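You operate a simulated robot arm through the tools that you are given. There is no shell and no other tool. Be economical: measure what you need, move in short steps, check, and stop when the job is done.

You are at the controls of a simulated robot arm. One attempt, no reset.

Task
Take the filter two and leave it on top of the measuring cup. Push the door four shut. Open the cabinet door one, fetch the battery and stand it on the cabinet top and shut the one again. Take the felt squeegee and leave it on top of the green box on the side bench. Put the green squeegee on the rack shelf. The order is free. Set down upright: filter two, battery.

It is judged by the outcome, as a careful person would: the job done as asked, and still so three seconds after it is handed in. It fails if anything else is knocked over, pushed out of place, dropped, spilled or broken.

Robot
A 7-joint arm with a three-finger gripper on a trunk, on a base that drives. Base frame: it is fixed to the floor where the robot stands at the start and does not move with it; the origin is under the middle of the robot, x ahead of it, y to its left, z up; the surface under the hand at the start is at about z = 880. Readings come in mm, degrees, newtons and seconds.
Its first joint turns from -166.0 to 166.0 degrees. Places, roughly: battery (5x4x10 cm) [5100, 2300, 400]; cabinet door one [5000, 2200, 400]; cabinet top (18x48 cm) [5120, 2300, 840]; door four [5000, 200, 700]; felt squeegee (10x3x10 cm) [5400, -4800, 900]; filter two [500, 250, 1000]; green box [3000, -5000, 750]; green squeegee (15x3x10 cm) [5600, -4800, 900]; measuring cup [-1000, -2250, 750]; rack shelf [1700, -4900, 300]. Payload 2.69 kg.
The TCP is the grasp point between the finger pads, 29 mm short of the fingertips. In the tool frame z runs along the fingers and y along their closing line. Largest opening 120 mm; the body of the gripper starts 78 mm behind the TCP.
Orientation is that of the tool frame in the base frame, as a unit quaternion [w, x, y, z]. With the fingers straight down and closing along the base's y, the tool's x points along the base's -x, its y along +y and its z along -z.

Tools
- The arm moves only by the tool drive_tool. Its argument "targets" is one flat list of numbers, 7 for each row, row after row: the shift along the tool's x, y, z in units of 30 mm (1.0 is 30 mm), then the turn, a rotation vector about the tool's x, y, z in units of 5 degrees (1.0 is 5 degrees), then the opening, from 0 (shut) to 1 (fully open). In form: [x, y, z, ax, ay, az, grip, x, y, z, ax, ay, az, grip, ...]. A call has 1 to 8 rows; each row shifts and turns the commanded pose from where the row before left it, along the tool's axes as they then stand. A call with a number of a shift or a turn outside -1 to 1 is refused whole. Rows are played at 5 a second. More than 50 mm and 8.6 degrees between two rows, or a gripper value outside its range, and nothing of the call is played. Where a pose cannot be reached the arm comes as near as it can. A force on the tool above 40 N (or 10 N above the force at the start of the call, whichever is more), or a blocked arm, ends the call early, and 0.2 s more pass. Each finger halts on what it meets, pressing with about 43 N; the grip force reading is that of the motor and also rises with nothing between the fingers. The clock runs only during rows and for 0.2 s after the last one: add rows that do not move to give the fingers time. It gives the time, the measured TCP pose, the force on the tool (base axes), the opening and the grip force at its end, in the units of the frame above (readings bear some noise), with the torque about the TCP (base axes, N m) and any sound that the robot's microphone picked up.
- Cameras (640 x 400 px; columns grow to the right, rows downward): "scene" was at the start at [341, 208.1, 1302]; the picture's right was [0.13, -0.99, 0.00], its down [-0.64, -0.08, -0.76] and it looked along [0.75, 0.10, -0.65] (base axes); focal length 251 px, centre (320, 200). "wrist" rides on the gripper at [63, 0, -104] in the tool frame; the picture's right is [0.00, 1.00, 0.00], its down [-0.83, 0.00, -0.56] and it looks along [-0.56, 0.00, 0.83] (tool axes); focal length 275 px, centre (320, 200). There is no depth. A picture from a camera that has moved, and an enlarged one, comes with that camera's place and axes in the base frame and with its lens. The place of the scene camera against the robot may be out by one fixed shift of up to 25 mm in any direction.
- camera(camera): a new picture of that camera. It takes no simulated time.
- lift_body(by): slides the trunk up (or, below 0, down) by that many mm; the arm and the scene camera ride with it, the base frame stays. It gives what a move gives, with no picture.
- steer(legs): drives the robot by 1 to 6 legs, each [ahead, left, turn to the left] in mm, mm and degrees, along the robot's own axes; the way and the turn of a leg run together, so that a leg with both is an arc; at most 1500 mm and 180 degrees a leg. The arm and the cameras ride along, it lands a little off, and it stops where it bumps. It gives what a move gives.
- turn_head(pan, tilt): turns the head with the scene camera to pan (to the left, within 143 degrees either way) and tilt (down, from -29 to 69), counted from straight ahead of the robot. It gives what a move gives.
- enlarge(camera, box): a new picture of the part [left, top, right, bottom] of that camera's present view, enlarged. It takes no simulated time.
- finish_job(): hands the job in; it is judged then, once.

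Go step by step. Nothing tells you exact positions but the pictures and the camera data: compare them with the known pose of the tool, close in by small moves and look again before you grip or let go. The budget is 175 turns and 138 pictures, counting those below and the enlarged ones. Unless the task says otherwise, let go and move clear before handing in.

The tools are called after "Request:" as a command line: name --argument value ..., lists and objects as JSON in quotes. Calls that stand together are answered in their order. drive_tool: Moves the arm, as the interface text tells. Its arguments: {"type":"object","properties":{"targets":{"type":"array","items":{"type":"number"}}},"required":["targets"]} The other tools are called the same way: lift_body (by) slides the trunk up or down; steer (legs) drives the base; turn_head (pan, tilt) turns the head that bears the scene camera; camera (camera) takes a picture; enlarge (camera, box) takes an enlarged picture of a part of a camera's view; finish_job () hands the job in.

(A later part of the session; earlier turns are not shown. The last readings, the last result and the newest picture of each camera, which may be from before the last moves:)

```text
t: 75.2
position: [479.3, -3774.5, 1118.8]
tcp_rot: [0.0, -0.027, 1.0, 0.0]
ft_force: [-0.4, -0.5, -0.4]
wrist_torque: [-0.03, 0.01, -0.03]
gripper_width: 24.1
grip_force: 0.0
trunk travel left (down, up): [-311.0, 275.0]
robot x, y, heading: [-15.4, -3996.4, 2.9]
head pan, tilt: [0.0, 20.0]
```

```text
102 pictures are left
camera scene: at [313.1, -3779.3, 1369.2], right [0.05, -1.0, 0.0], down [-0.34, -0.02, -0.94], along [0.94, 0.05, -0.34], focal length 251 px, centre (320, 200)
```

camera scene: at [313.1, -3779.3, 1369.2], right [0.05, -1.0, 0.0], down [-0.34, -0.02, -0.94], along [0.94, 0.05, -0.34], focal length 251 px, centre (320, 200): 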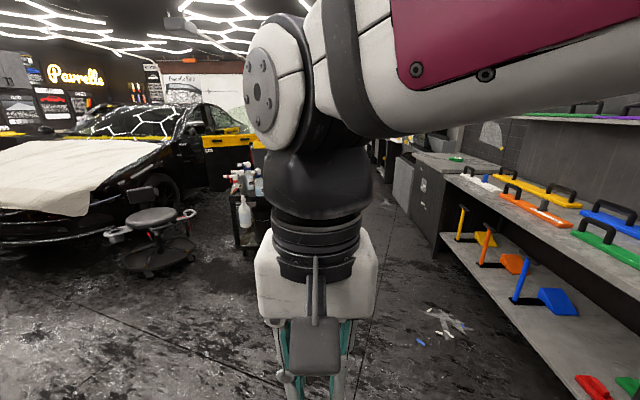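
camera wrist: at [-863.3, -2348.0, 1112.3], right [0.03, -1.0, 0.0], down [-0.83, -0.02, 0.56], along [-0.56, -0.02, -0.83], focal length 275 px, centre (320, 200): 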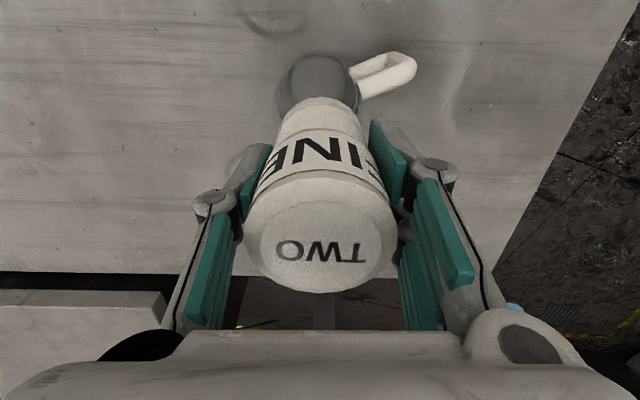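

The lane ahead is clear. I'll straighten the heading and drive to about x = 3900.

Request:
steer --legs '[[0, 0, -3], [1450, 0, 0], [1450, 0, 0], [1000, 0, 0]]'

Request:
camera --camera "scene"

Request:
turn_head --pan -60 --tilt 20

Request:
camera --camera "scene"

```text
t: 94.4
position: [4363.7, -3710.7, 1119.9]
tcp_rot: [0.0, -0.013, 1.0, 0.0]
ft_force: [-0.1, 0.4, 0.4]
wrist_torque: [0.0, 0.04, 0.03]
gripper_width: 23.9
grip_force: 0.0
trunk travel left (down, up): [-311.0, 275.0]
robot x, y, heading: [3861.9, -3914.7, 1.6]
head pan, tilt: [0.0, 20.0]
```

```text
101 pictures are left
camera scene: at [4196.7, -3710.1, 1369.2], right [0.02, -1.0, 0.0], down [-0.34, -0.01, -0.94], along [0.94, 0.02, -0.34], focal length 251 px, centre (320, 200)
```

scene: 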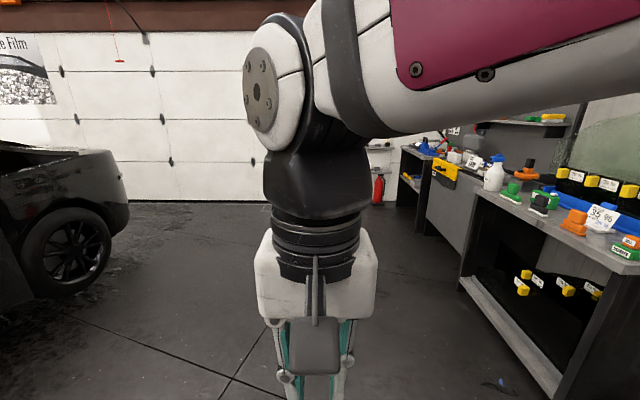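

```text
t: 95.7
position: [4364.3, -3709.7, 1119.3]
tcp_rot: [0.001, -0.012, 1.0, 0.0]
ft_force: [0.0, -0.2, -1.5]
wrist_torque: [-0.01, 0.06, -0.02]
gripper_width: 24.0
grip_force: 0.1
trunk travel left (down, up): [-311.0, 275.0]
robot x, y, heading: [3860.8, -3914.3, 1.2]
head pan, tilt: [-60.0, 20.0]
```

```text
100 pictures are left
camera scene: at [4152.1, -3791.8, 1369.2], right [-0.85, -0.52, 0.0], down [-0.18, 0.29, -0.94], along [0.49, -0.8, -0.34], focal length 251 px, centre (320, 200)
```

scene: 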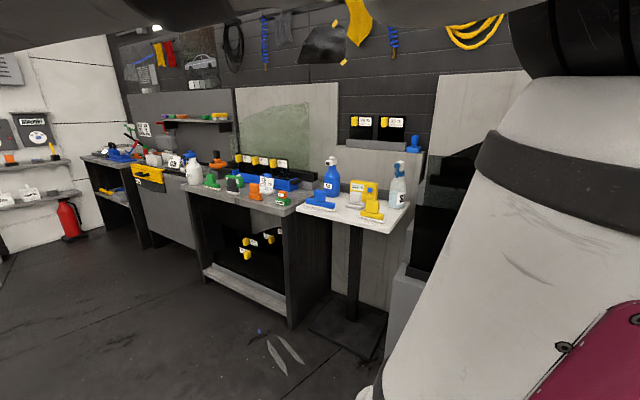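

The squeegee bench has its front edge at about y = -4630. I'll drive to x ≈ 5250, face it and look.

Request:
steer --legs '[[1390, 0, 0], [0, 0, -91.5], [150, 0, 0]]'

Request:
turn_head --pan 0 --tilt 30

Request:
camera --camera "scene"

```text
t: 107.5
position: [5448.2, -4550.3, 1119.3]
tcp_rot: [0.0, 0.713, 0.702, 0.0]
ft_force: [0.3, 0.4, 0.7]
wrist_torque: [-0.01, 0.05, -0.01]
gripper_width: 24.1
grip_force: 0.0
trunk travel left (down, up): [-311.0, 275.0]
robot x, y, heading: [5259.9, -4040.1, -90.8]
head pan, tilt: [-60.0, 20.0]
```

```text
t: 108.8
position: [5448.6, -4553.2, 1120.2]
tcp_rot: [0.001, 0.713, 0.701, 0.0]
ft_force: [-0.2, 0.6, 0.0]
wrist_torque: [-0.05, -0.03, 0.0]
gripper_width: 23.8
grip_force: 0.0
trunk travel left (down, up): [-311.0, 275.0]
robot x, y, heading: [5263.6, -4041.6, -90.8]
head pan, tilt: [0.0, 30.0]
```

```text
99 pictures are left
camera scene: at [5444.7, -4378.3, 1353.1], right [-1.0, 0.02, 0.0], down [0.01, 0.5, -0.87], along [-0.01, -0.87, -0.5], focal length 251 px, centre (320, 200)
```

scene: 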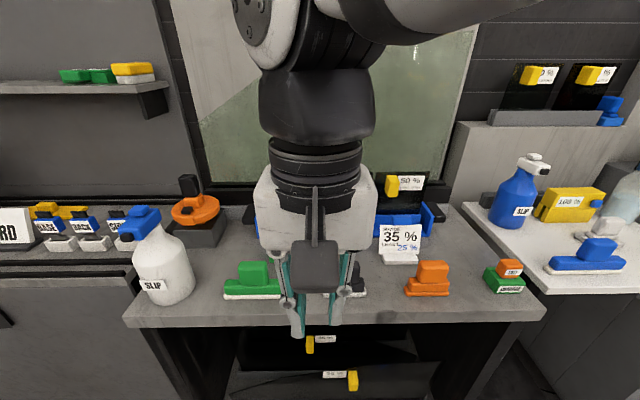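

The green squeegee is at about x 5600 and the felt one should be behind the hand. I'll look with the wrist camera.

Request:
camera --camera "wrist"

Request:
drive_tool --targets '[0, -1, 0, 0, 0, 0, 0.7, 0, -1, 0, 0, 0, 0, 0.7, 0, -1, 0, 0, 0, 0, 0.7, 0, -1, 0, 0, 0, 0, 0.7, 0, -1, 0, 0, 0, 0, 0.7, 0, 0, 0, 0, 0, 0, 0.7]'

Request:
camera --camera "scene"

Request:
camera --camera "wrist"

```text
98 pictures are left
camera wrist: at [5447.9, -4489.4, 1223.3], right [1.0, -0.01, 0.0], down [-0.01, -0.83, 0.56], along [-0.01, -0.56, -0.83], focal length 275 px, centre (320, 200)
```

wrist: 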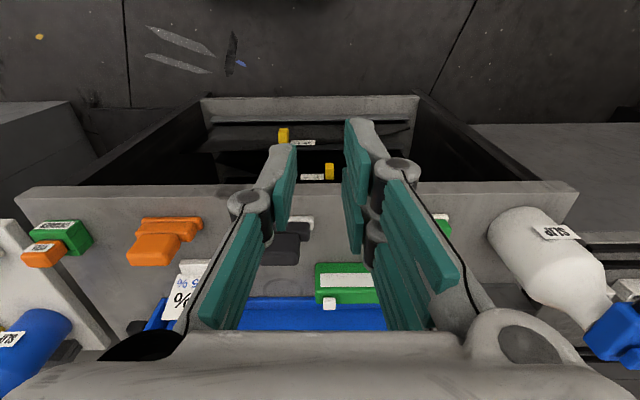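

```text
t: 110.2
position: [5299.6, -4549.2, 1120.1]
tcp_rot: [0.0, 0.713, 0.702, 0.0]
ft_force: [0.4, 0.6, 1.0]
wrist_torque: [0.0, 0.0, 0.02]
gripper_width: 83.8
grip_force: 0.1
trunk travel left (down, up): [-311.0, 275.0]
robot x, y, heading: [5264.1, -4044.0, -91.0]
head pan, tilt: [0.0, 30.0]
```

```text
97 pictures are left
camera scene: at [5444.7, -4378.3, 1353.1], right [-1.0, 0.02, 0.0], down [0.01, 0.5, -0.87], along [-0.01, -0.87, -0.5], focal length 251 px, centre (320, 200)
```

scene: 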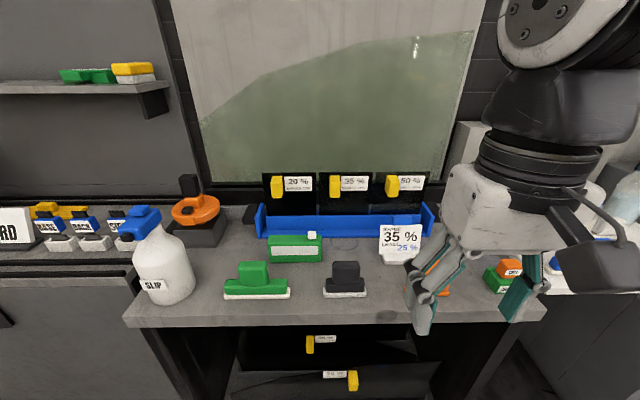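

```text
96 pictures are left
camera wrist: at [5298.4, -4486.7, 1223.3], right [1.0, -0.01, 0.0], down [-0.01, -0.83, 0.56], along [-0.01, -0.56, -0.83], focal length 275 px, centre (320, 200)
```

wrist: 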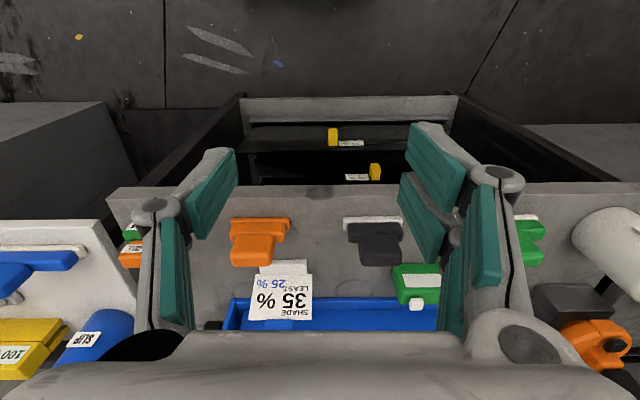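

The felt squeegee is the black one with a white felt edge. I'll enlarge it in both cameras.

Request:
enlarge --camera "wrist" --box '[320, 190, 448, 270]'

Request:
enlarge --camera "scene" --box '[210, 230, 390, 330]'

```text
5.00 times, centred on (384, 230) of wrist
camera zoom: at [5298.4, -4486.7, 1223.3], right [1.0, -0.01, 0.0], down [-0.01, -0.83, 0.56], along [-0.01, -0.56, -0.83], focal length 1376 px, centre (0, 50)
```

zoom: 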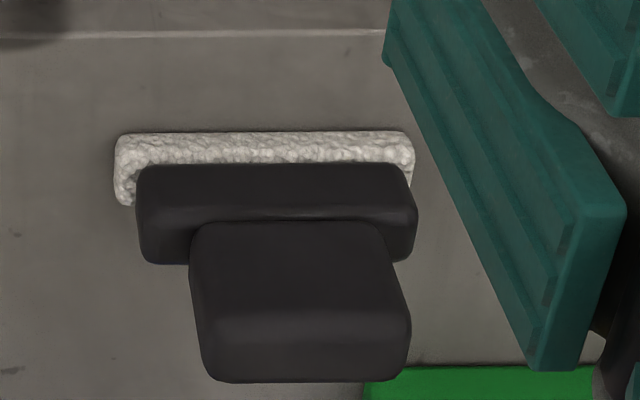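

```text
3.56 times, centred on (300, 280) of scene
camera zoom: at [5444.7, -4378.3, 1353.1], right [-1.0, 0.02, 0.0], down [0.01, 0.5, -0.87], along [-0.01, -0.87, -0.5], focal length 892 px, centre (391, -84)
```

zoom: 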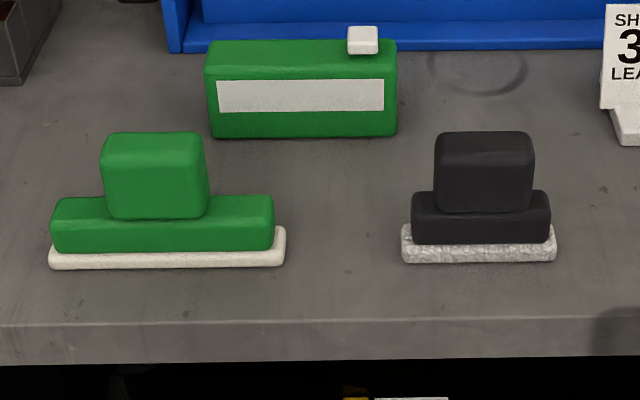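

The handle is about 56 mm wide, with its top near (5378, -4766, 955). I'll move over it, stopping about 65 mm short so the camera can still see it.

Request:
drive_tool --targets '[-1, 0.53, 0, 0, 0, 0, 0.9, -1, 0.53, 0, 0, 0, 0, 0.9, -1, 0.53, 0, 0, 0, 0, 0.9, -1, 0.53, 0, 0, 0, 0, 0.9, -1, 0.53, 0, 0, 0, 0, 0.9, 0, 0, 1, 0, 0, 0, 0.9, 0, 0, 0, 0, 0, 0, 0.9]'

Request:
camera --camera "wrist"

```text
t: 111.8
position: [5375.8, -4700.1, 1090.4]
tcp_rot: [0.001, 0.713, 0.702, -0.001]
ft_force: [-0.2, -0.5, 0.8]
wrist_torque: [0.01, 0.0, -0.02]
gripper_width: 108.3
grip_force: 0.1
trunk travel left (down, up): [-311.0, 275.0]
robot x, y, heading: [5259.7, -4041.0, -90.8]
head pan, tilt: [0.0, 30.0]
```

```text
93 pictures are left
camera wrist: at [5374.6, -4637.2, 1193.9], right [1.0, -0.01, 0.0], down [-0.01, -0.83, 0.56], along [-0.01, -0.56, -0.83], focal length 275 px, centre (320, 200)
```

wrist: 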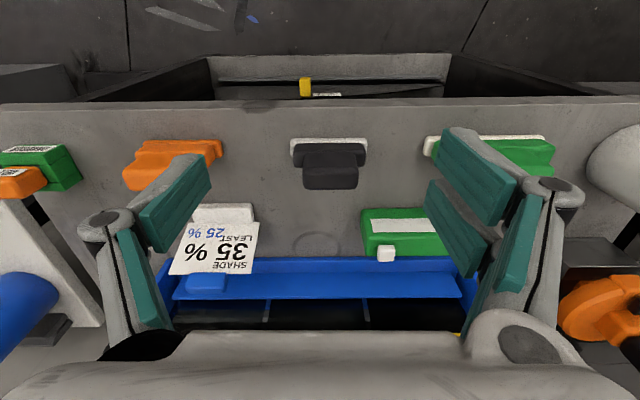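

The handle centre is now at about (5382, -4780), top z ≈ 943. I'll move above it and go down to just over the handle.

Request:
drive_tool --targets '[-0.9, 0.2, 0, 0, 0, 0, 0.9, -0.9, 0, 0, 0, 0, 0, 0.9, -0.87, 0, 0, 0, 0, 0, 0.9, 0, 0, 1, 0, 0, 0, 0.9, 0, 0, 1, 0, 0, 0, 0.9, 0, 0, 1, 0, 0, 0, 0.9, 0, 0, 0, 0, 0, 0, 0.9]'

Request:
camera --camera "wrist"

```text
t: 113.4
position: [5379.4, -4780.1, 998.4]
tcp_rot: [0.0, 0.712, 0.702, 0.0]
ft_force: [0.1, 0.0, 1.1]
wrist_torque: [-0.03, 0.01, 0.0]
gripper_width: 107.8
grip_force: 0.0
trunk travel left (down, up): [-311.0, 275.0]
robot x, y, heading: [5262.5, -4038.1, -90.7]
head pan, tilt: [0.0, 30.0]
```

```text
92 pictures are left
camera wrist: at [5378.4, -4717.5, 1102.3], right [1.0, -0.01, 0.0], down [-0.01, -0.83, 0.56], along [-0.01, -0.56, -0.83], focal length 275 px, centre (320, 200)
```

wrist: 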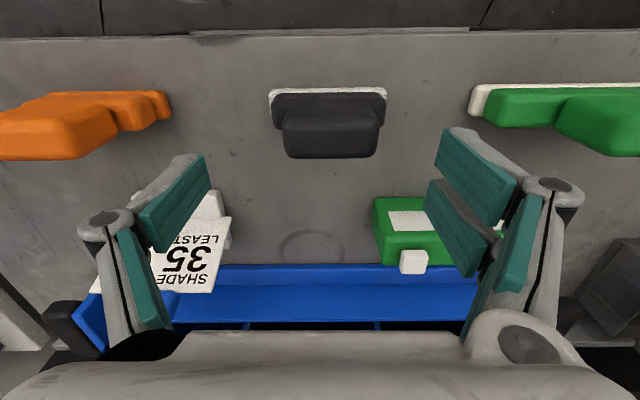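

The hand is nearly centred. I'll make a small correction, go down 70 mm and close.

Request:
drive_tool --targets '[-0.1, 0.15, 0.6, 0, 0, 0, 0.9, 0, 0, 0.6, 0, 0, 0, 0.9, 0, 0, 0.6, 0, 0, 0, 0.9, 0, 0, 0.5, 0, 0, 0, 0.9, 0, 0, 0, 0, 0, 0, 0, 0, 0, 0, 0, 0, 0, 0, 0, 0, 0, 0, 0, 0, 0]'

Request:
camera --camera "wrist"

```text
t: 115.0
position: [5384.0, -4786.1, 931.1]
tcp_rot: [0.0, 0.712, 0.702, 0.0]
ft_force: [-0.2, 0.1, 3.9]
wrist_torque: [-0.04, -0.09, 0.08]
gripper_width: 59.6
grip_force: 42.8
trunk travel left (down, up): [-311.0, 275.0]
robot x, y, heading: [5267.3, -4040.6, -90.9]
head pan, tilt: [0.0, 30.0]
```

```text
91 pictures are left
camera wrist: at [5384.0, -4721.8, 1034.7], right [1.0, -0.01, 0.0], down [-0.01, -0.83, 0.56], along [-0.01, -0.56, -0.83], focal length 275 px, centre (320, 200)
```

wrist: 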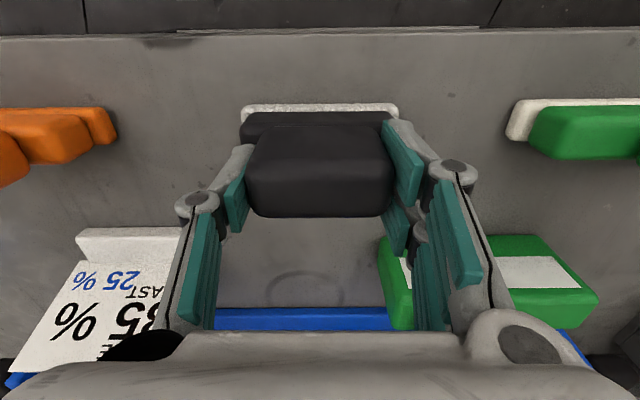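

The felt squeegee is gripped. I'll lift it straight up and pull it back.

Request:
drive_tool --targets '[0, 0, -1, 0, 0, 0, 0, 0, 0, -1, 0, 0, 0, 0, 0, 0, -1, 0, 0, 0, 0, 0, 0, -1, 0, 0, 0, 0, 0, 0, -1, 0, 0, 0, 0, 0, 0, -1, 0, 0, 0, 0, 0, 0, -1, 0, 0, 0, 0]'

Request:
drive_tool --targets '[1, 0, 0, 0, 0, 0, 0, 1, 0, 0, 0, 0, 0, 0, 1, 0, 0, 0, 0, 0, 0, 1, 0, 0, 0, 0, 0, 0, 1, 0, 0, 0, 0, 0, 0, 1, 0, 0, 0, 0, 0, 0, 1, 0, 0, 0, 0, 0, 0]'

Request:
steer --legs '[[-120, 0, 0]]'

Request:
camera --camera "scene"

```text
t: 116.6
position: [5385.9, -4786.5, 1141.6]
tcp_rot: [0.0, 0.712, 0.702, 0.0]
ft_force: [-0.4, 0.9, -0.5]
wrist_torque: [0.03, 0.0, 0.0]
gripper_width: 59.2
grip_force: 43.5
trunk travel left (down, up): [-311.0, 275.0]
robot x, y, heading: [5264.0, -4040.7, -90.8]
head pan, tilt: [0.0, 30.0]
```

```text
t: 118.2
position: [5389.1, -4575.8, 1139.0]
tcp_rot: [0.0, 0.713, 0.701, 0.0]
ft_force: [-0.4, 0.6, -2.0]
wrist_torque: [0.02, -0.02, -0.01]
gripper_width: 59.3
grip_force: 42.4
trunk travel left (down, up): [-311.0, 275.0]
robot x, y, heading: [5263.3, -4041.7, -91.2]
head pan, tilt: [0.0, 30.0]
```

```text
t: 119.5
position: [5390.7, -4451.1, 1139.1]
tcp_rot: [0.0, 0.712, 0.702, 0.0]
ft_force: [-0.3, 0.0, -1.3]
wrist_torque: [0.0, -0.01, -0.01]
gripper_width: 59.2
grip_force: 42.6
trunk travel left (down, up): [-311.0, 275.0]
robot x, y, heading: [5264.9, -3917.3, -90.8]
head pan, tilt: [0.0, 30.0]
```

```text
90 pictures are left
camera scene: at [5446.7, -4255.3, 1353.1], right [-1.0, 0.02, 0.0], down [0.01, 0.5, -0.87], along [-0.01, -0.87, -0.5], focal length 251 px, centre (320, 200)
```

scene: 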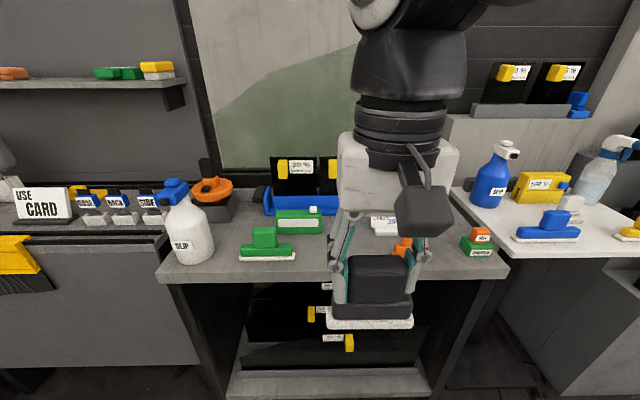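

The felt squeegee is held. The green box was seen near x ≈ 2935, so I'll move sideways along the lane to it.

Request:
steer --legs '[[0, -1250, 0], [0, -1200, 0]]'

Request:
camera --camera "scene"

```text
t: 129.6
position: [3277.2, -4384.0, 1137.7]
tcp_rot: [0.0, 0.716, 0.698, 0.0]
ft_force: [-1.0, 0.5, -1.4]
wrist_torque: [0.03, 0.0, -0.05]
gripper_width: 59.1
grip_force: 43.0
trunk travel left (down, up): [-311.0, 275.0]
robot x, y, heading: [3156.7, -3851.7, -91.6]
head pan, tilt: [0.0, 30.0]
stopped in leg 2: the robot was blocked; the commanded pose is now the measured one
```

```text
89 pictures are left
camera scene: at [3335.9, -4189.2, 1353.1], right [-1.0, 0.03, 0.0], down [0.01, 0.5, -0.87], along [-0.02, -0.87, -0.5], focal length 251 px, centre (320, 200)
```

scene: 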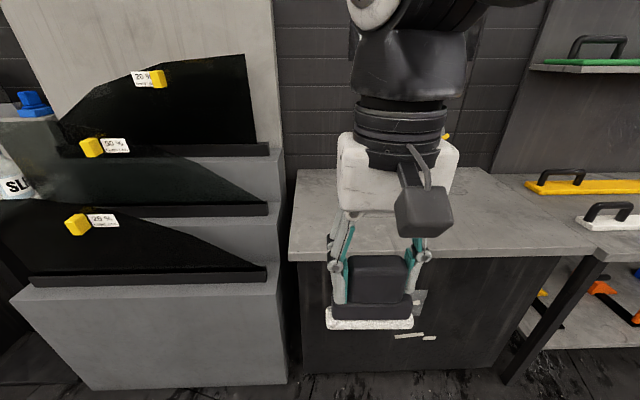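

Something blocked the drive. I'll look to the robot's right to see what it is.

Request:
turn_head --pan -90 --tilt 45

Request:
camera --camera "scene"

Request:
turn_head --pan -135 --tilt 35

Request:
camera --camera "scene"

```text
t: 131.3
position: [3277.1, -4384.2, 1138.0]
tcp_rot: [0.0, 0.716, 0.698, 0.0]
ft_force: [0.2, -0.5, -1.6]
wrist_torque: [-0.02, -0.01, 0.02]
gripper_width: 59.4
grip_force: 43.5
trunk travel left (down, up): [-311.0, 275.0]
robot x, y, heading: [3159.1, -3850.1, -91.6]
head pan, tilt: [-90.0, 45.0]
```

```text
88 pictures are left
camera scene: at [3257.1, -4096.5, 1330.5], right [0.03, 1.0, 0.0], down [0.71, -0.02, -0.71], along [-0.71, 0.02, -0.71], focal length 251 px, centre (320, 200)
```

scene: 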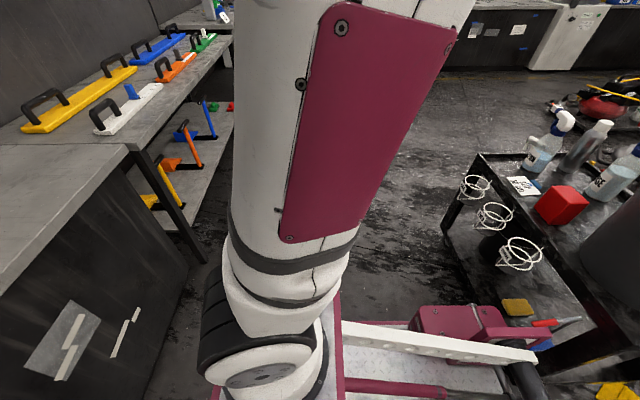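

```text
t: 132.4
position: [3277.5, -4384.6, 1138.9]
tcp_rot: [0.0, 0.717, 0.697, 0.0]
ft_force: [0.2, -0.3, -1.5]
wrist_torque: [-0.01, -0.03, -0.02]
gripper_width: 59.5
grip_force: 42.9
trunk travel left (down, up): [-311.0, 275.0]
robot x, y, heading: [3160.5, -3850.6, -91.6]
head pan, tilt: [-135.0, 35.0]
```

```text
87 pictures are left
camera scene: at [3277.9, -4034.8, 1345.3], right [0.73, 0.69, 0.0], down [0.39, -0.42, -0.82], along [-0.56, 0.59, -0.57], focal length 251 px, centre (320, 200)
```

scene: 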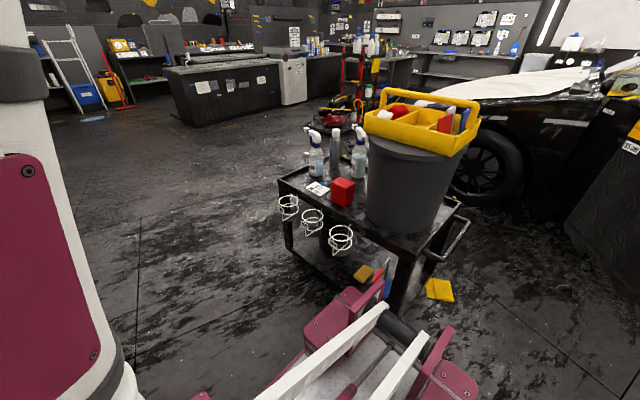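

The back of the base touched the wheeled cart, and nothing appears to have been knocked over. I'll move forward away from it, then go right.

Request:
steer --legs '[[220, 0, 0]]'

Request:
camera --camera "scene"

Request:
turn_head --pan 0 --tilt 35

Request:
camera --camera "scene"

```text
t: 134.1
position: [3272.8, -4609.7, 1139.4]
tcp_rot: [0.0, 0.716, 0.698, -0.001]
ft_force: [0.3, -0.2, -1.8]
wrist_torque: [-0.01, 0.04, 0.02]
gripper_width: 59.3
grip_force: 42.8
trunk travel left (down, up): [-311.0, 275.0]
robot x, y, heading: [3155.8, -4073.8, -91.3]
head pan, tilt: [-135.0, 35.0]
```

```text
86 pictures are left
camera scene: at [3272.8, -4259.9, 1345.3], right [0.72, 0.69, 0.0], down [0.4, -0.42, -0.82], along [-0.57, 0.59, -0.57], focal length 251 px, centre (320, 200)
```

scene: 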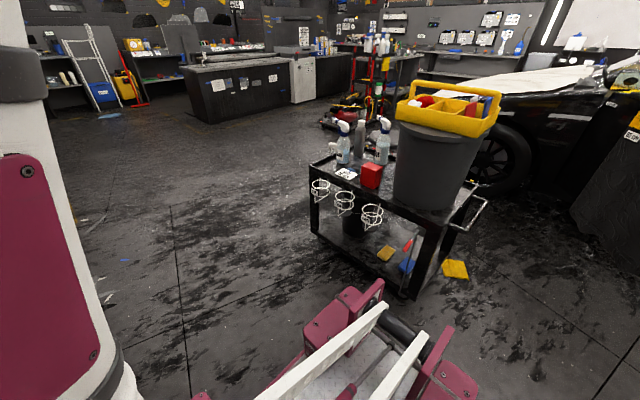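

```text
t: 136.3
position: [3272.4, -4609.5, 1138.6]
tcp_rot: [0.0, 0.715, 0.699, 0.0]
ft_force: [-0.2, -0.4, -1.1]
wrist_torque: [-0.03, 0.0, 0.03]
gripper_width: 59.1
grip_force: 42.9
trunk travel left (down, up): [-311.0, 275.0]
robot x, y, heading: [3153.0, -4074.8, -91.4]
head pan, tilt: [0.0, 35.0]
```

```text
85 pictures are left
camera scene: at [3331.4, -4411.6, 1345.3], right [-1.0, 0.02, 0.0], down [0.01, 0.57, -0.82], along [-0.02, -0.82, -0.57], focal length 251 px, centre (320, 200)
```

scene: 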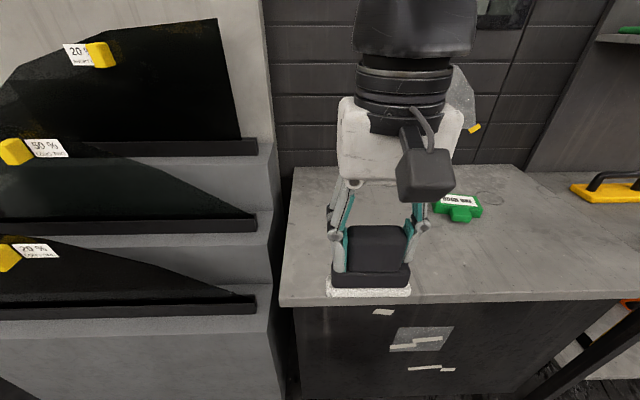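

The cart is intact. A green labelled item stands on the bench at pixel (460, 205), so I'll enlarge it.

Request:
enlarge --camera "scene" --box '[410, 170, 530, 245]'

Request:
camera --camera "wrist"

```text
5.33 times, centred on (470, 208) of scene
camera zoom: at [3331.4, -4411.6, 1345.3], right [-1.0, 0.02, 0.0], down [0.01, 0.57, -0.82], along [-0.02, -0.82, -0.57], focal length 1338 px, centre (-480, 160)
```

zoom: 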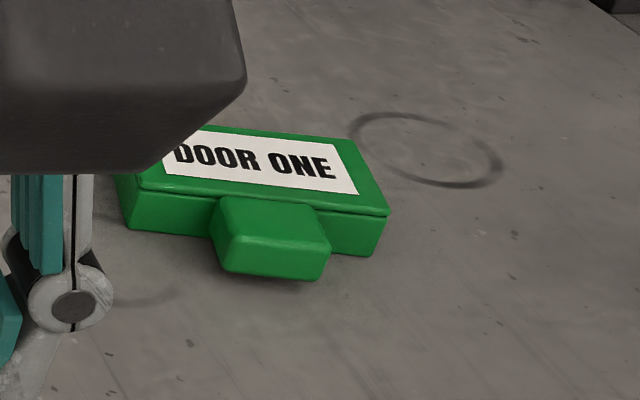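

```text
83 pictures are left
camera wrist: at [3273.2, -4547.0, 1242.3], right [1.0, -0.02, 0.0], down [-0.02, -0.83, 0.56], along [-0.01, -0.56, -0.83], focal length 275 px, centre (320, 200)
```

wrist: 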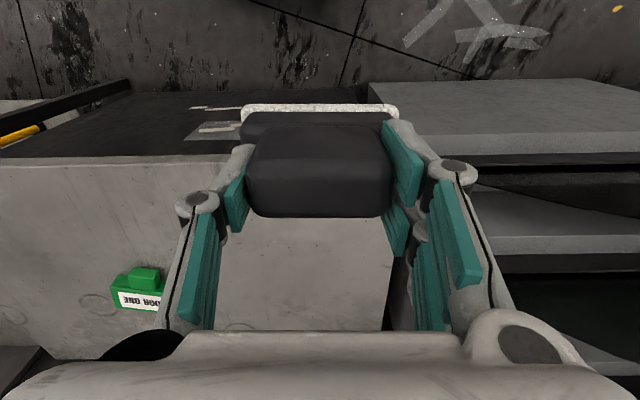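

The "DOOR ONE" box at about (2900, -5005) is the green box on the side bench. I'll drive so the hand lines up with it.

Request:
steer --legs '[[110, 0, 0], [0, -370, 0]]'

Request:
camera --camera "wrist"

Request:
camera --camera "scene"

```text
t: 139.4
position: [2907.9, -4711.2, 1137.8]
tcp_rot: [0.0, 0.714, 0.7, -0.001]
ft_force: [-0.1, -0.5, -0.8]
wrist_torque: [0.01, 0.0, 0.03]
gripper_width: 59.2
grip_force: 43.0
trunk travel left (down, up): [-311.0, 275.0]
robot x, y, heading: [2786.4, -4176.7, -91.4]
head pan, tilt: [0.0, 35.0]
```

```text
82 pictures are left
camera wrist: at [2907.6, -4648.4, 1242.3], right [1.0, -0.02, 0.0], down [-0.01, -0.83, 0.56], along [-0.01, -0.56, -0.83], focal length 275 px, centre (320, 200)
```

wrist: 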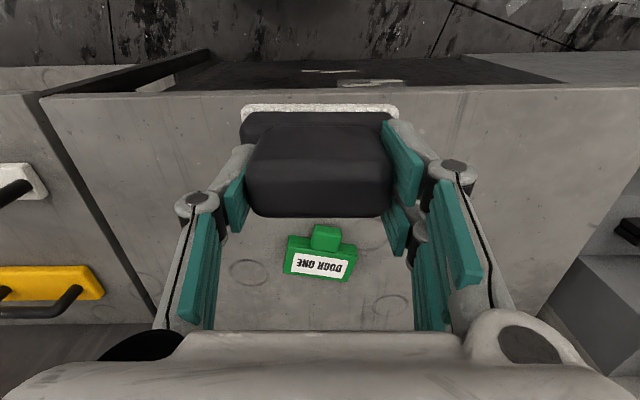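

```text
81 pictures are left
camera scene: at [2965.6, -4513.0, 1345.3], right [-1.0, 0.02, 0.0], down [0.01, 0.57, -0.82], along [-0.02, -0.82, -0.57], focal length 251 px, centre (320, 200)
```

scene: 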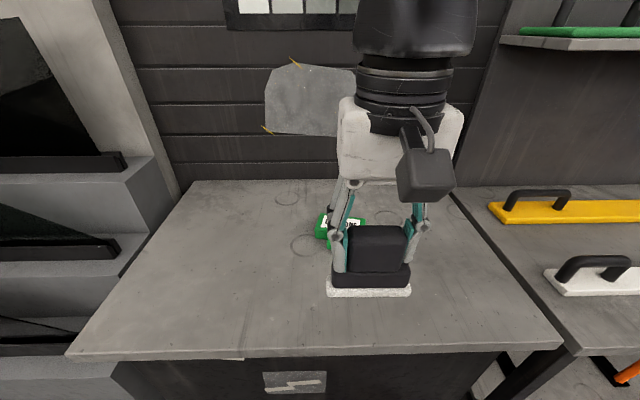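

The box is in clear view below the hand. I'll enlarge it to get its place and angle.

Request:
enlarge --camera "wrist" --box '[272, 215, 372, 290]'

Request:
drive_tool --targets '[-1, 0, 0, 0, 0, 0, 0, -1, 0, 0, 0, 0, 0, 0, -1, 0, 0, 0, 0, 0, 0, 0, 0, 0, 0, 0, 0, 0]'

Request:
camera --camera "wrist"

```text
5.33 times, centred on (322, 252) of wrist
camera zoom: at [2907.6, -4648.4, 1242.3], right [1.0, -0.02, 0.0], down [-0.01, -0.83, 0.56], along [-0.01, -0.56, -0.83], focal length 1468 px, centre (309, -80)
```

zoom: 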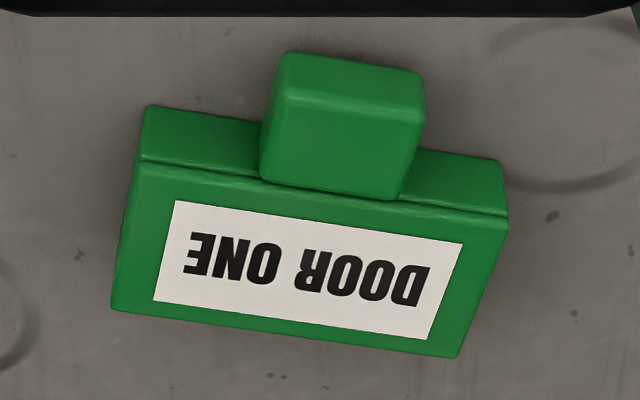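

```text
t: 140.4
position: [2906.0, -4801.6, 1139.9]
tcp_rot: [-0.001, 0.714, 0.7, -0.001]
ft_force: [-0.5, 0.1, -1.2]
wrist_torque: [-0.02, 0.01, 0.01]
gripper_width: 59.2
grip_force: 42.5
trunk travel left (down, up): [-311.0, 275.0]
robot x, y, heading: [2788.4, -4176.5, -91.5]
head pan, tilt: [0.0, 35.0]
```

```text
79 pictures are left
camera wrist: at [2905.6, -4738.8, 1243.4], right [1.0, -0.02, 0.0], down [-0.01, -0.83, 0.56], along [-0.01, -0.56, -0.83], focal length 275 px, centre (320, 200)
```

wrist: 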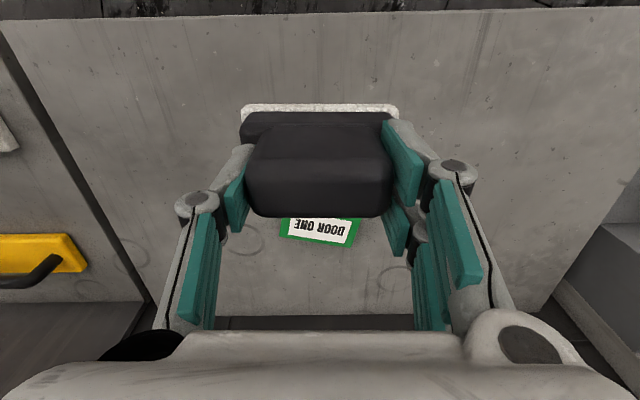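

The box top is about 124 × 71 mm, centred at (2917, -5025) with top z ≈ 893. I'll carry the squeegee over it.

Request:
drive_tool --targets '[-1, 0.1, 0, 0, 0, 0, 0, -1, 0.1, 0, 0, 0, 0, 0, -1, 0.1, 0, 0, 0, 0, 0, -1, 0.1, 0, 0, 0, 0, 0, -1, 0.12, 0, 0, 0, 0, 0, -1, 0, 0, 0, 0, 0, 0, -1, 0, 0, 0, 0, 0, 0, -0.46, 0, 0, 0, 0, 0, 0]'

Request:
drive_tool --targets '[0, 0, 1, 0, 0, 0, 0, 0, 0, 1, 0, 0, 0, 0, 0, 0, 1, 0, 0, 0, 0, 0, 0, 0.7, 0, 0, 0, 0, 0, 0, 0, 0, 0, 0, 0]'

Request:
camera --camera "wrist"

Request:
camera --camera "scene"

```text
t: 142.2
position: [2916.8, -5024.4, 1140.0]
tcp_rot: [0.0, 0.714, 0.7, 0.0]
ft_force: [0.8, 0.5, -0.8]
wrist_torque: [0.0, -0.02, -0.02]
gripper_width: 59.3
grip_force: 42.4
trunk travel left (down, up): [-311.0, 275.0]
robot x, y, heading: [2787.6, -4181.1, -91.3]
head pan, tilt: [0.0, 35.0]
```

```text
t: 143.4
position: [2916.4, -5025.2, 1027.2]
tcp_rot: [0.0, 0.715, 0.7, 0.0]
ft_force: [0.1, -0.4, -1.7]
wrist_torque: [-0.03, 0.01, -0.03]
gripper_width: 59.2
grip_force: 42.8
trunk travel left (down, up): [-311.0, 275.0]
robot x, y, heading: [2788.5, -4173.2, -91.2]
head pan, tilt: [0.0, 35.0]
```

```text
78 pictures are left
camera wrist: at [2915.5, -4962.8, 1130.7], right [1.0, -0.02, 0.0], down [-0.01, -0.83, 0.56], along [-0.01, -0.56, -0.83], focal length 275 px, centre (320, 200)
```

wrist: 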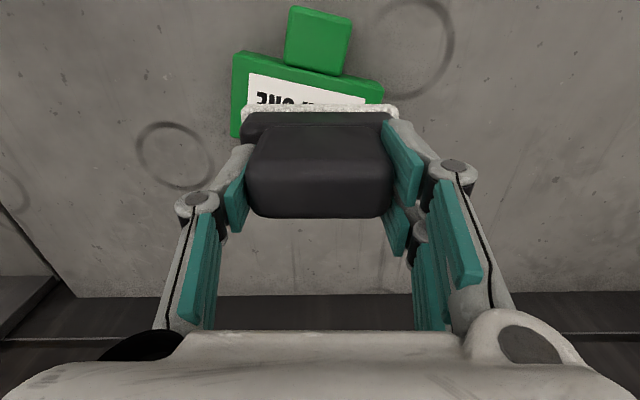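

```text
77 pictures are left
camera scene: at [2965.7, -4513.0, 1345.3], right [-1.0, 0.02, 0.0], down [0.01, 0.57, -0.82], along [-0.02, -0.82, -0.57], focal length 251 px, centre (320, 200)
```

scene: 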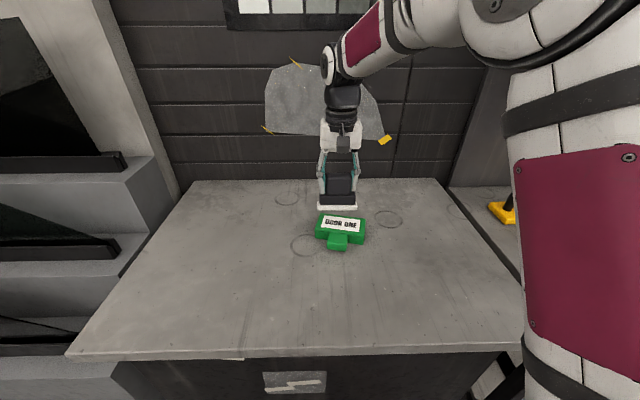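

The box centre is about 17 mm to the hand's left, and the box is turned 13° clockwise. I'll shift and turn to match, then go down nearer.

Request:
drive_tool --targets '[0, -0.5, 0, 0, 0, 0.9, 0, 0, 0, 0, 0, 0, 0.9, 0, 0, 0, 0, 0, 0, 0.8, 0, 0, 0, 0.7, 0, 0, 0, 0, 0, 0, 0, 0, 0, 0, 0]'

Request:
camera --camera "wrist"

Request:
enlarge --camera "scene" --box '[280, 150, 400, 260]'

```text
t: 144.6
position: [2900.7, -5023.5, 1005.7]
tcp_rot: [0.0, 0.79, 0.614, 0.0]
ft_force: [-0.8, -0.2, -1.2]
wrist_torque: [-0.02, -0.01, 0.02]
gripper_width: 59.4
grip_force: 43.4
trunk travel left (down, up): [-311.0, 275.0]
robot x, y, heading: [2787.7, -4178.0, -91.2]
head pan, tilt: [0.0, 35.0]
```

```text
76 pictures are left
camera wrist: at [2915.2, -4963.4, 1110.0], right [0.97, -0.24, 0.0], down [-0.2, -0.81, 0.56], along [-0.13, -0.54, -0.83], focal length 275 px, centre (320, 200)
```

wrist: 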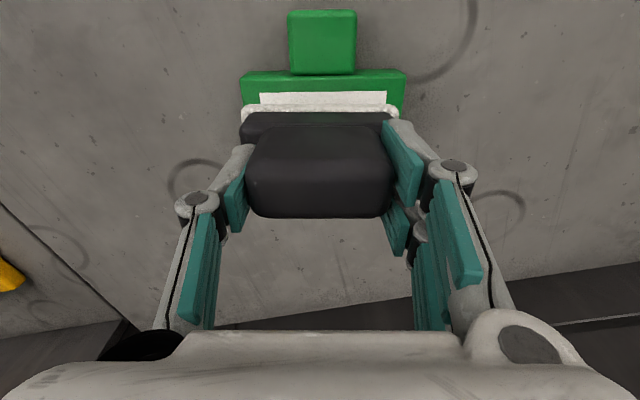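

```text
3.64 times, centred on (340, 205) of scene
camera zoom: at [2965.6, -4513.0, 1345.3], right [-1.0, 0.02, 0.0], down [0.01, 0.57, -0.82], along [-0.02, -0.82, -0.57], focal length 912 px, centre (247, 182)
```

zoom: 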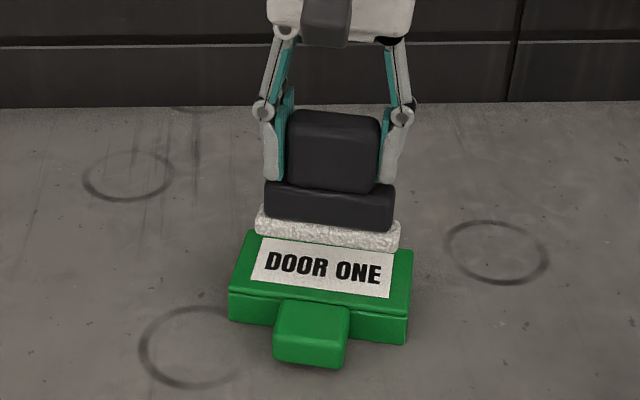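

Well aligned. I'll lower in small steps until it touches.

Request:
drive_tool --targets '[0, 0, 0.15, 0, 0, 0, 0, 0, 0, 0.15, 0, 0, 0, 0, 0, 0, 0.15, 0, 0, 0, 0, 0, 0, 0.1, 0, 0, 0, 0, 0, 0, 0.1, 0, 0, 0, 0, 0, 0, 0, 0, 0, 0, 0]'

Request:
enlarge --camera "scene" --box '[280, 150, 400, 260]'

```text
t: 146.0
position: [2902.1, -5024.9, 987.5]
tcp_rot: [0.0, 0.789, 0.614, 0.0]
ft_force: [-0.4, 0.3, -1.8]
wrist_torque: [0.0, 0.0, -0.01]
gripper_width: 59.5
grip_force: 43.0
trunk travel left (down, up): [-311.0, 275.0]
robot x, y, heading: [2784.9, -4178.9, -91.4]
head pan, tilt: [0.0, 35.0]
```

```text
3.64 times, centred on (340, 205) of scene
camera zoom: at [2965.7, -4513.0, 1345.3], right [-1.0, 0.02, 0.0], down [0.01, 0.57, -0.82], along [-0.02, -0.82, -0.57], focal length 912 px, centre (247, 182)
```

zoom: 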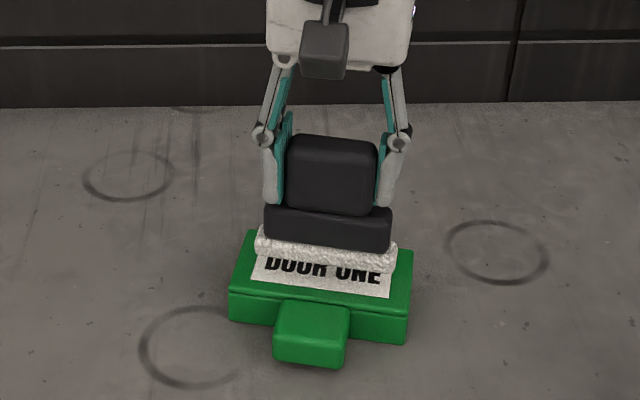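

Request:
drive_tool --targets '[0, 0, 0.1, 0, 0, 0, 0, 0, 0, 0.1, 0, 0, 0, 0, 0, 0, 0.1, 0, 0, 0, 0, 0, 0, 0.1, 0, 0, 0, 0]'

```text
t: 147.0
position: [2901.5, -5024.3, 975.1]
tcp_rot: [0.001, 0.789, 0.614, 0.0]
ft_force: [0.2, 0.3, -0.9]
wrist_torque: [0.0, 0.01, 0.02]
gripper_width: 59.2
grip_force: 42.2
trunk travel left (down, up): [-311.0, 275.0]
robot x, y, heading: [2788.8, -4176.6, -91.2]
head pan, tilt: [0.0, 35.0]
```

No contact yet, so I'll keep lowering gently.

Request:
drive_tool --targets '[0, 0, 0.1, 0, 0, 0, 0, 0, 0, 0.1, 0, 0, 0, 0, 0, 0, 0.1, 0, 0, 0, 0, 0, 0, 0.1, 0, 0, 0, 0, 0, 0, 0, 0, 0, 0, 0]'

Request:
enlarge --camera "scene" --box '[280, 150, 400, 260]'

```text
t: 148.2
position: [2901.7, -5023.9, 964.6]
tcp_rot: [0.001, 0.789, 0.614, 0.0]
ft_force: [-1.0, 3.4, 16.7]
wrist_torque: [0.44, 0.42, 0.0]
gripper_width: 59.2
grip_force: 43.0
trunk travel left (down, up): [-311.0, 275.0]
robot x, y, heading: [2783.7, -4180.2, -91.4]
head pan, tilt: [0.0, 35.0]
```

```text
3.64 times, centred on (340, 205) of scene
camera zoom: at [2965.5, -4512.2, 1345.7], right [-1.0, 0.02, 0.0], down [0.01, 0.57, -0.82], along [-0.02, -0.82, -0.57], focal length 912 px, centre (247, 182)
```

zoom: 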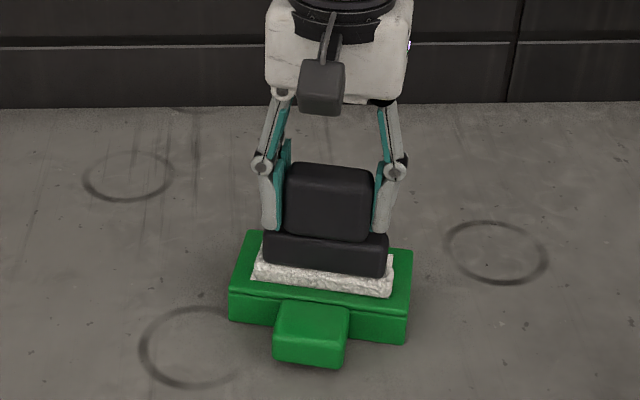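

It is on the box. I'll ease off slightly, release and lift.

Request:
drive_tool --targets '[0, 0, -0.03, 0, 0, 0, 0, 0, 0, 0, 0, 0, 0, 0.6, 0, 0, 0, 0, 0, 0, 0.75, 0, 0, 0, 0, 0, 0, 0.75, 0, 0, -1, 0, 0, 0, 0.75, 0, 0, -1, 0, 0, 0, 0.75, 0, 0, -1, 0, 0, 0, 0.75, 0, 0, -1, 0, 0, 0, 0.75]'

Request:
drive_tool --targets '[0, 0, -1, 0, 0, -0.9, 0.75, 1, 0, -0.6, 0, 0, -0.9, 0.75, 1, 0, 0, 0, 0, -0.8, 0.75, 1, 0, 0, 0, 0, 0.75, 1, 0, 0, 0, 0, 0.75, 1, 0, 0, 0, 0, 0.75, 1, 0, 0, 0, 0, 0.75, 1, 0, 0, 0, 0, 0.75]'

Request:
enlarge --camera "scene" --box '[200, 150, 520, 350]'

```text
t: 150.0
position: [2901.8, -5023.8, 1087.1]
tcp_rot: [-0.001, 0.789, 0.615, 0.0]
ft_force: [0.4, -0.2, 0.0]
wrist_torque: [0.0, 0.02, 0.0]
gripper_width: 90.1
grip_force: 0.0
trunk travel left (down, up): [-311.0, 275.0]
robot x, y, heading: [2788.7, -4178.3, -91.5]
head pan, tilt: [0.0, 35.0]
```

```text
refused: targets must hold 7 numbers for each row
```

```text
2.00 times, centred on (360, 250) of scene
camera zoom: at [2965.7, -4513.1, 1345.3], right [-1.0, 0.02, 0.0], down [0.01, 0.57, -0.82], along [-0.02, -0.82, -0.57], focal length 502 px, centre (240, 100)
```

zoom: 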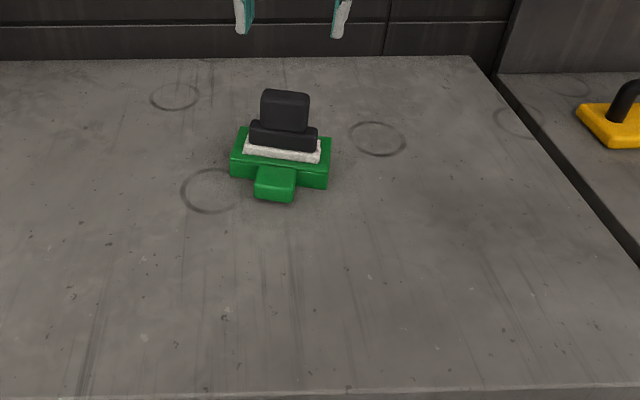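

The felt squeegee stands on the box. I'll retract and go back for the green squeegee, first strafing left along the bench so the base stays away from the cart.

Request:
drive_tool --targets '[0, 0, -1, 0, 0, -0.9, 0.75, 1, 0, -0.7, 0, 0, -0.9, 0.75, 1, 0, 0, 0, 0, -0.8, 0.75, 1, 0, 0, 0, 0, 0, 0.75, 1, 0, 0, 0, 0, 0, 0.75, 1, 0, 0, 0, 0, 0, 0.75, 1, 0, 0, 0, 0, 0, 0.75, 1, 0, 0, 0, 0, 0, 0.75]'

Request:
drive_tool --targets '[1, 0, 0, 0, 0, 0, 0.75, 1, 0, 0, 0, 0, 0, 0.75, 1, 0, 0, 0, 0, 0, 0.75, 0, 0, 0, 0, 0, 0, 0.75]'

Request:
steer --legs '[[0, 0, 1.3], [-100, 0, 0], [0, 1300, 0], [0, 1330, 0]]'

Request:
camera --camera "scene"

```text
t: 151.8
position: [2913.3, -4815.0, 1136.0]
tcp_rot: [0.0, 0.714, 0.7, 0.0]
ft_force: [-0.4, -0.7, 0.4]
wrist_torque: [0.04, -0.03, 0.0]
gripper_width: 90.0
grip_force: 0.0
trunk travel left (down, up): [-311.0, 275.0]
robot x, y, heading: [2783.5, -4174.2, -91.2]
head pan, tilt: [0.0, 35.0]
```

```text
t: 152.8
position: [2915.8, -4723.8, 1135.4]
tcp_rot: [0.0, 0.715, 0.7, 0.0]
ft_force: [0.1, 0.0, 1.0]
wrist_torque: [0.02, -0.04, 0.0]
gripper_width: 89.9
grip_force: 0.0
trunk travel left (down, up): [-311.0, 275.0]
robot x, y, heading: [2791.2, -4176.6, -91.0]
head pan, tilt: [0.0, 35.0]
```

```text
t: 166.8
position: [5582.8, -4558.1, 1134.7]
tcp_rot: [0.0, 0.698, 0.716, 0.0]
ft_force: [0.0, -0.7, 0.7]
wrist_torque: [0.0, 0.0, 0.0]
gripper_width: 90.1
grip_force: 0.0
trunk travel left (down, up): [-311.0, 275.0]
robot x, y, heading: [5429.6, -4015.7, -88.9]
head pan, tilt: [0.0, 35.0]
```

```text
71 pictures are left
camera scene: at [5624.4, -4343.7, 1345.3], right [-1.0, -0.02, 0.0], down [-0.01, 0.57, -0.82], along [0.02, -0.82, -0.57], focal length 251 px, centre (320, 200)
```

scene: 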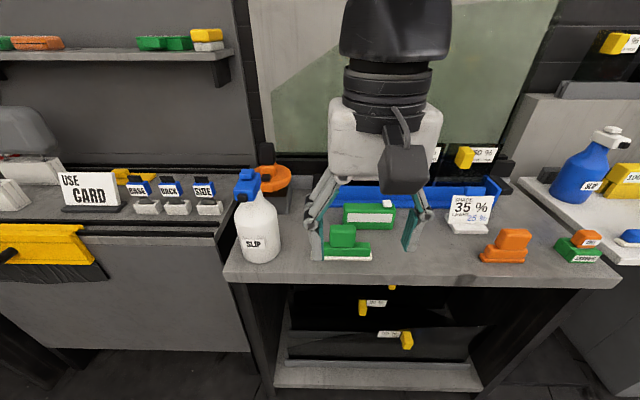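

The hand is lined up near the green squeegee. I'll move forward and down for a wrist view of it.

Request:
drive_tool --targets '[-1, 0, 0, 0, 0, 0, 0.9, -1, 0, 0, 0, 0, 0, 0.9, -1, 0, 0.5, 0, 0, 0, 0.9, -1, 0, 0.5, 0, 0, 0, 0.9, -0.8, 0, 0.5, 0, 0, 0, 0.9, 0, 0, 0, 0, 0, 0, 0.9]'

Request:
camera --camera "wrist"

```text
t: 168.2
position: [5586.9, -4702.6, 1089.6]
tcp_rot: [0.001, 0.699, 0.716, 0.0]
ft_force: [-0.2, -1.1, 0.2]
wrist_torque: [0.05, 0.01, 0.02]
gripper_width: 107.8
grip_force: 0.0
trunk travel left (down, up): [-311.0, 275.0]
robot x, y, heading: [5429.8, -4018.0, -88.8]
head pan, tilt: [0.0, 35.0]
```

```text
70 pictures are left
camera wrist: at [5583.9, -4639.4, 1193.6], right [1.0, 0.03, 0.0], down [0.02, -0.83, 0.56], along [0.02, -0.56, -0.83], focal length 275 px, centre (320, 200)
```

wrist: 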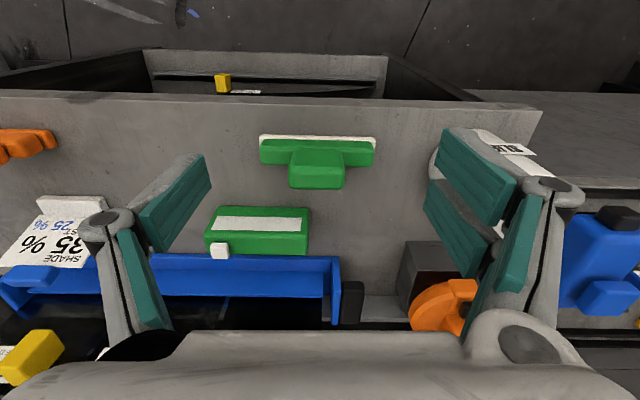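

The geometry matches the felt one. I'll move over the handle and go down.

Request:
drive_tool --targets '[-0.95, 0, 0, 0, 0, 0, 0.85, -0.9, 0, 0, 0, 0, 0, 0.85, -0.9, 0, 1, 0, 0, 0, 0.85, 0, 0, 1, 0, 0, 0, 0.85, 0, 0, 1, 0, 0, 0, 0.85, 0, 0, 0, 0, 0, 0, 0.85]'

Request:
camera --camera "wrist"

```text
t: 169.6
position: [5589.0, -4784.4, 999.2]
tcp_rot: [0.0, 0.699, 0.715, 0.0]
ft_force: [-0.2, 0.6, -0.2]
wrist_torque: [-0.01, -0.01, -0.02]
gripper_width: 101.9
grip_force: 0.1
trunk travel left (down, up): [-311.0, 275.0]
robot x, y, heading: [5429.8, -4016.3, -88.9]
head pan, tilt: [0.0, 35.0]
```

```text
69 pictures are left
camera wrist: at [5586.5, -4722.4, 1102.3], right [1.0, 0.03, 0.0], down [0.02, -0.83, 0.56], along [0.02, -0.56, -0.83], focal length 275 px, centre (320, 200)
```

wrist: 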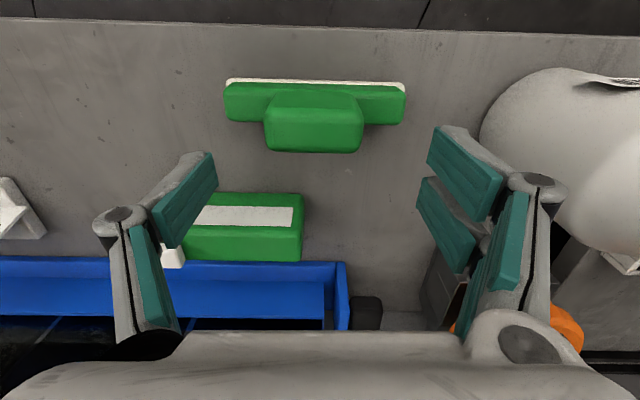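

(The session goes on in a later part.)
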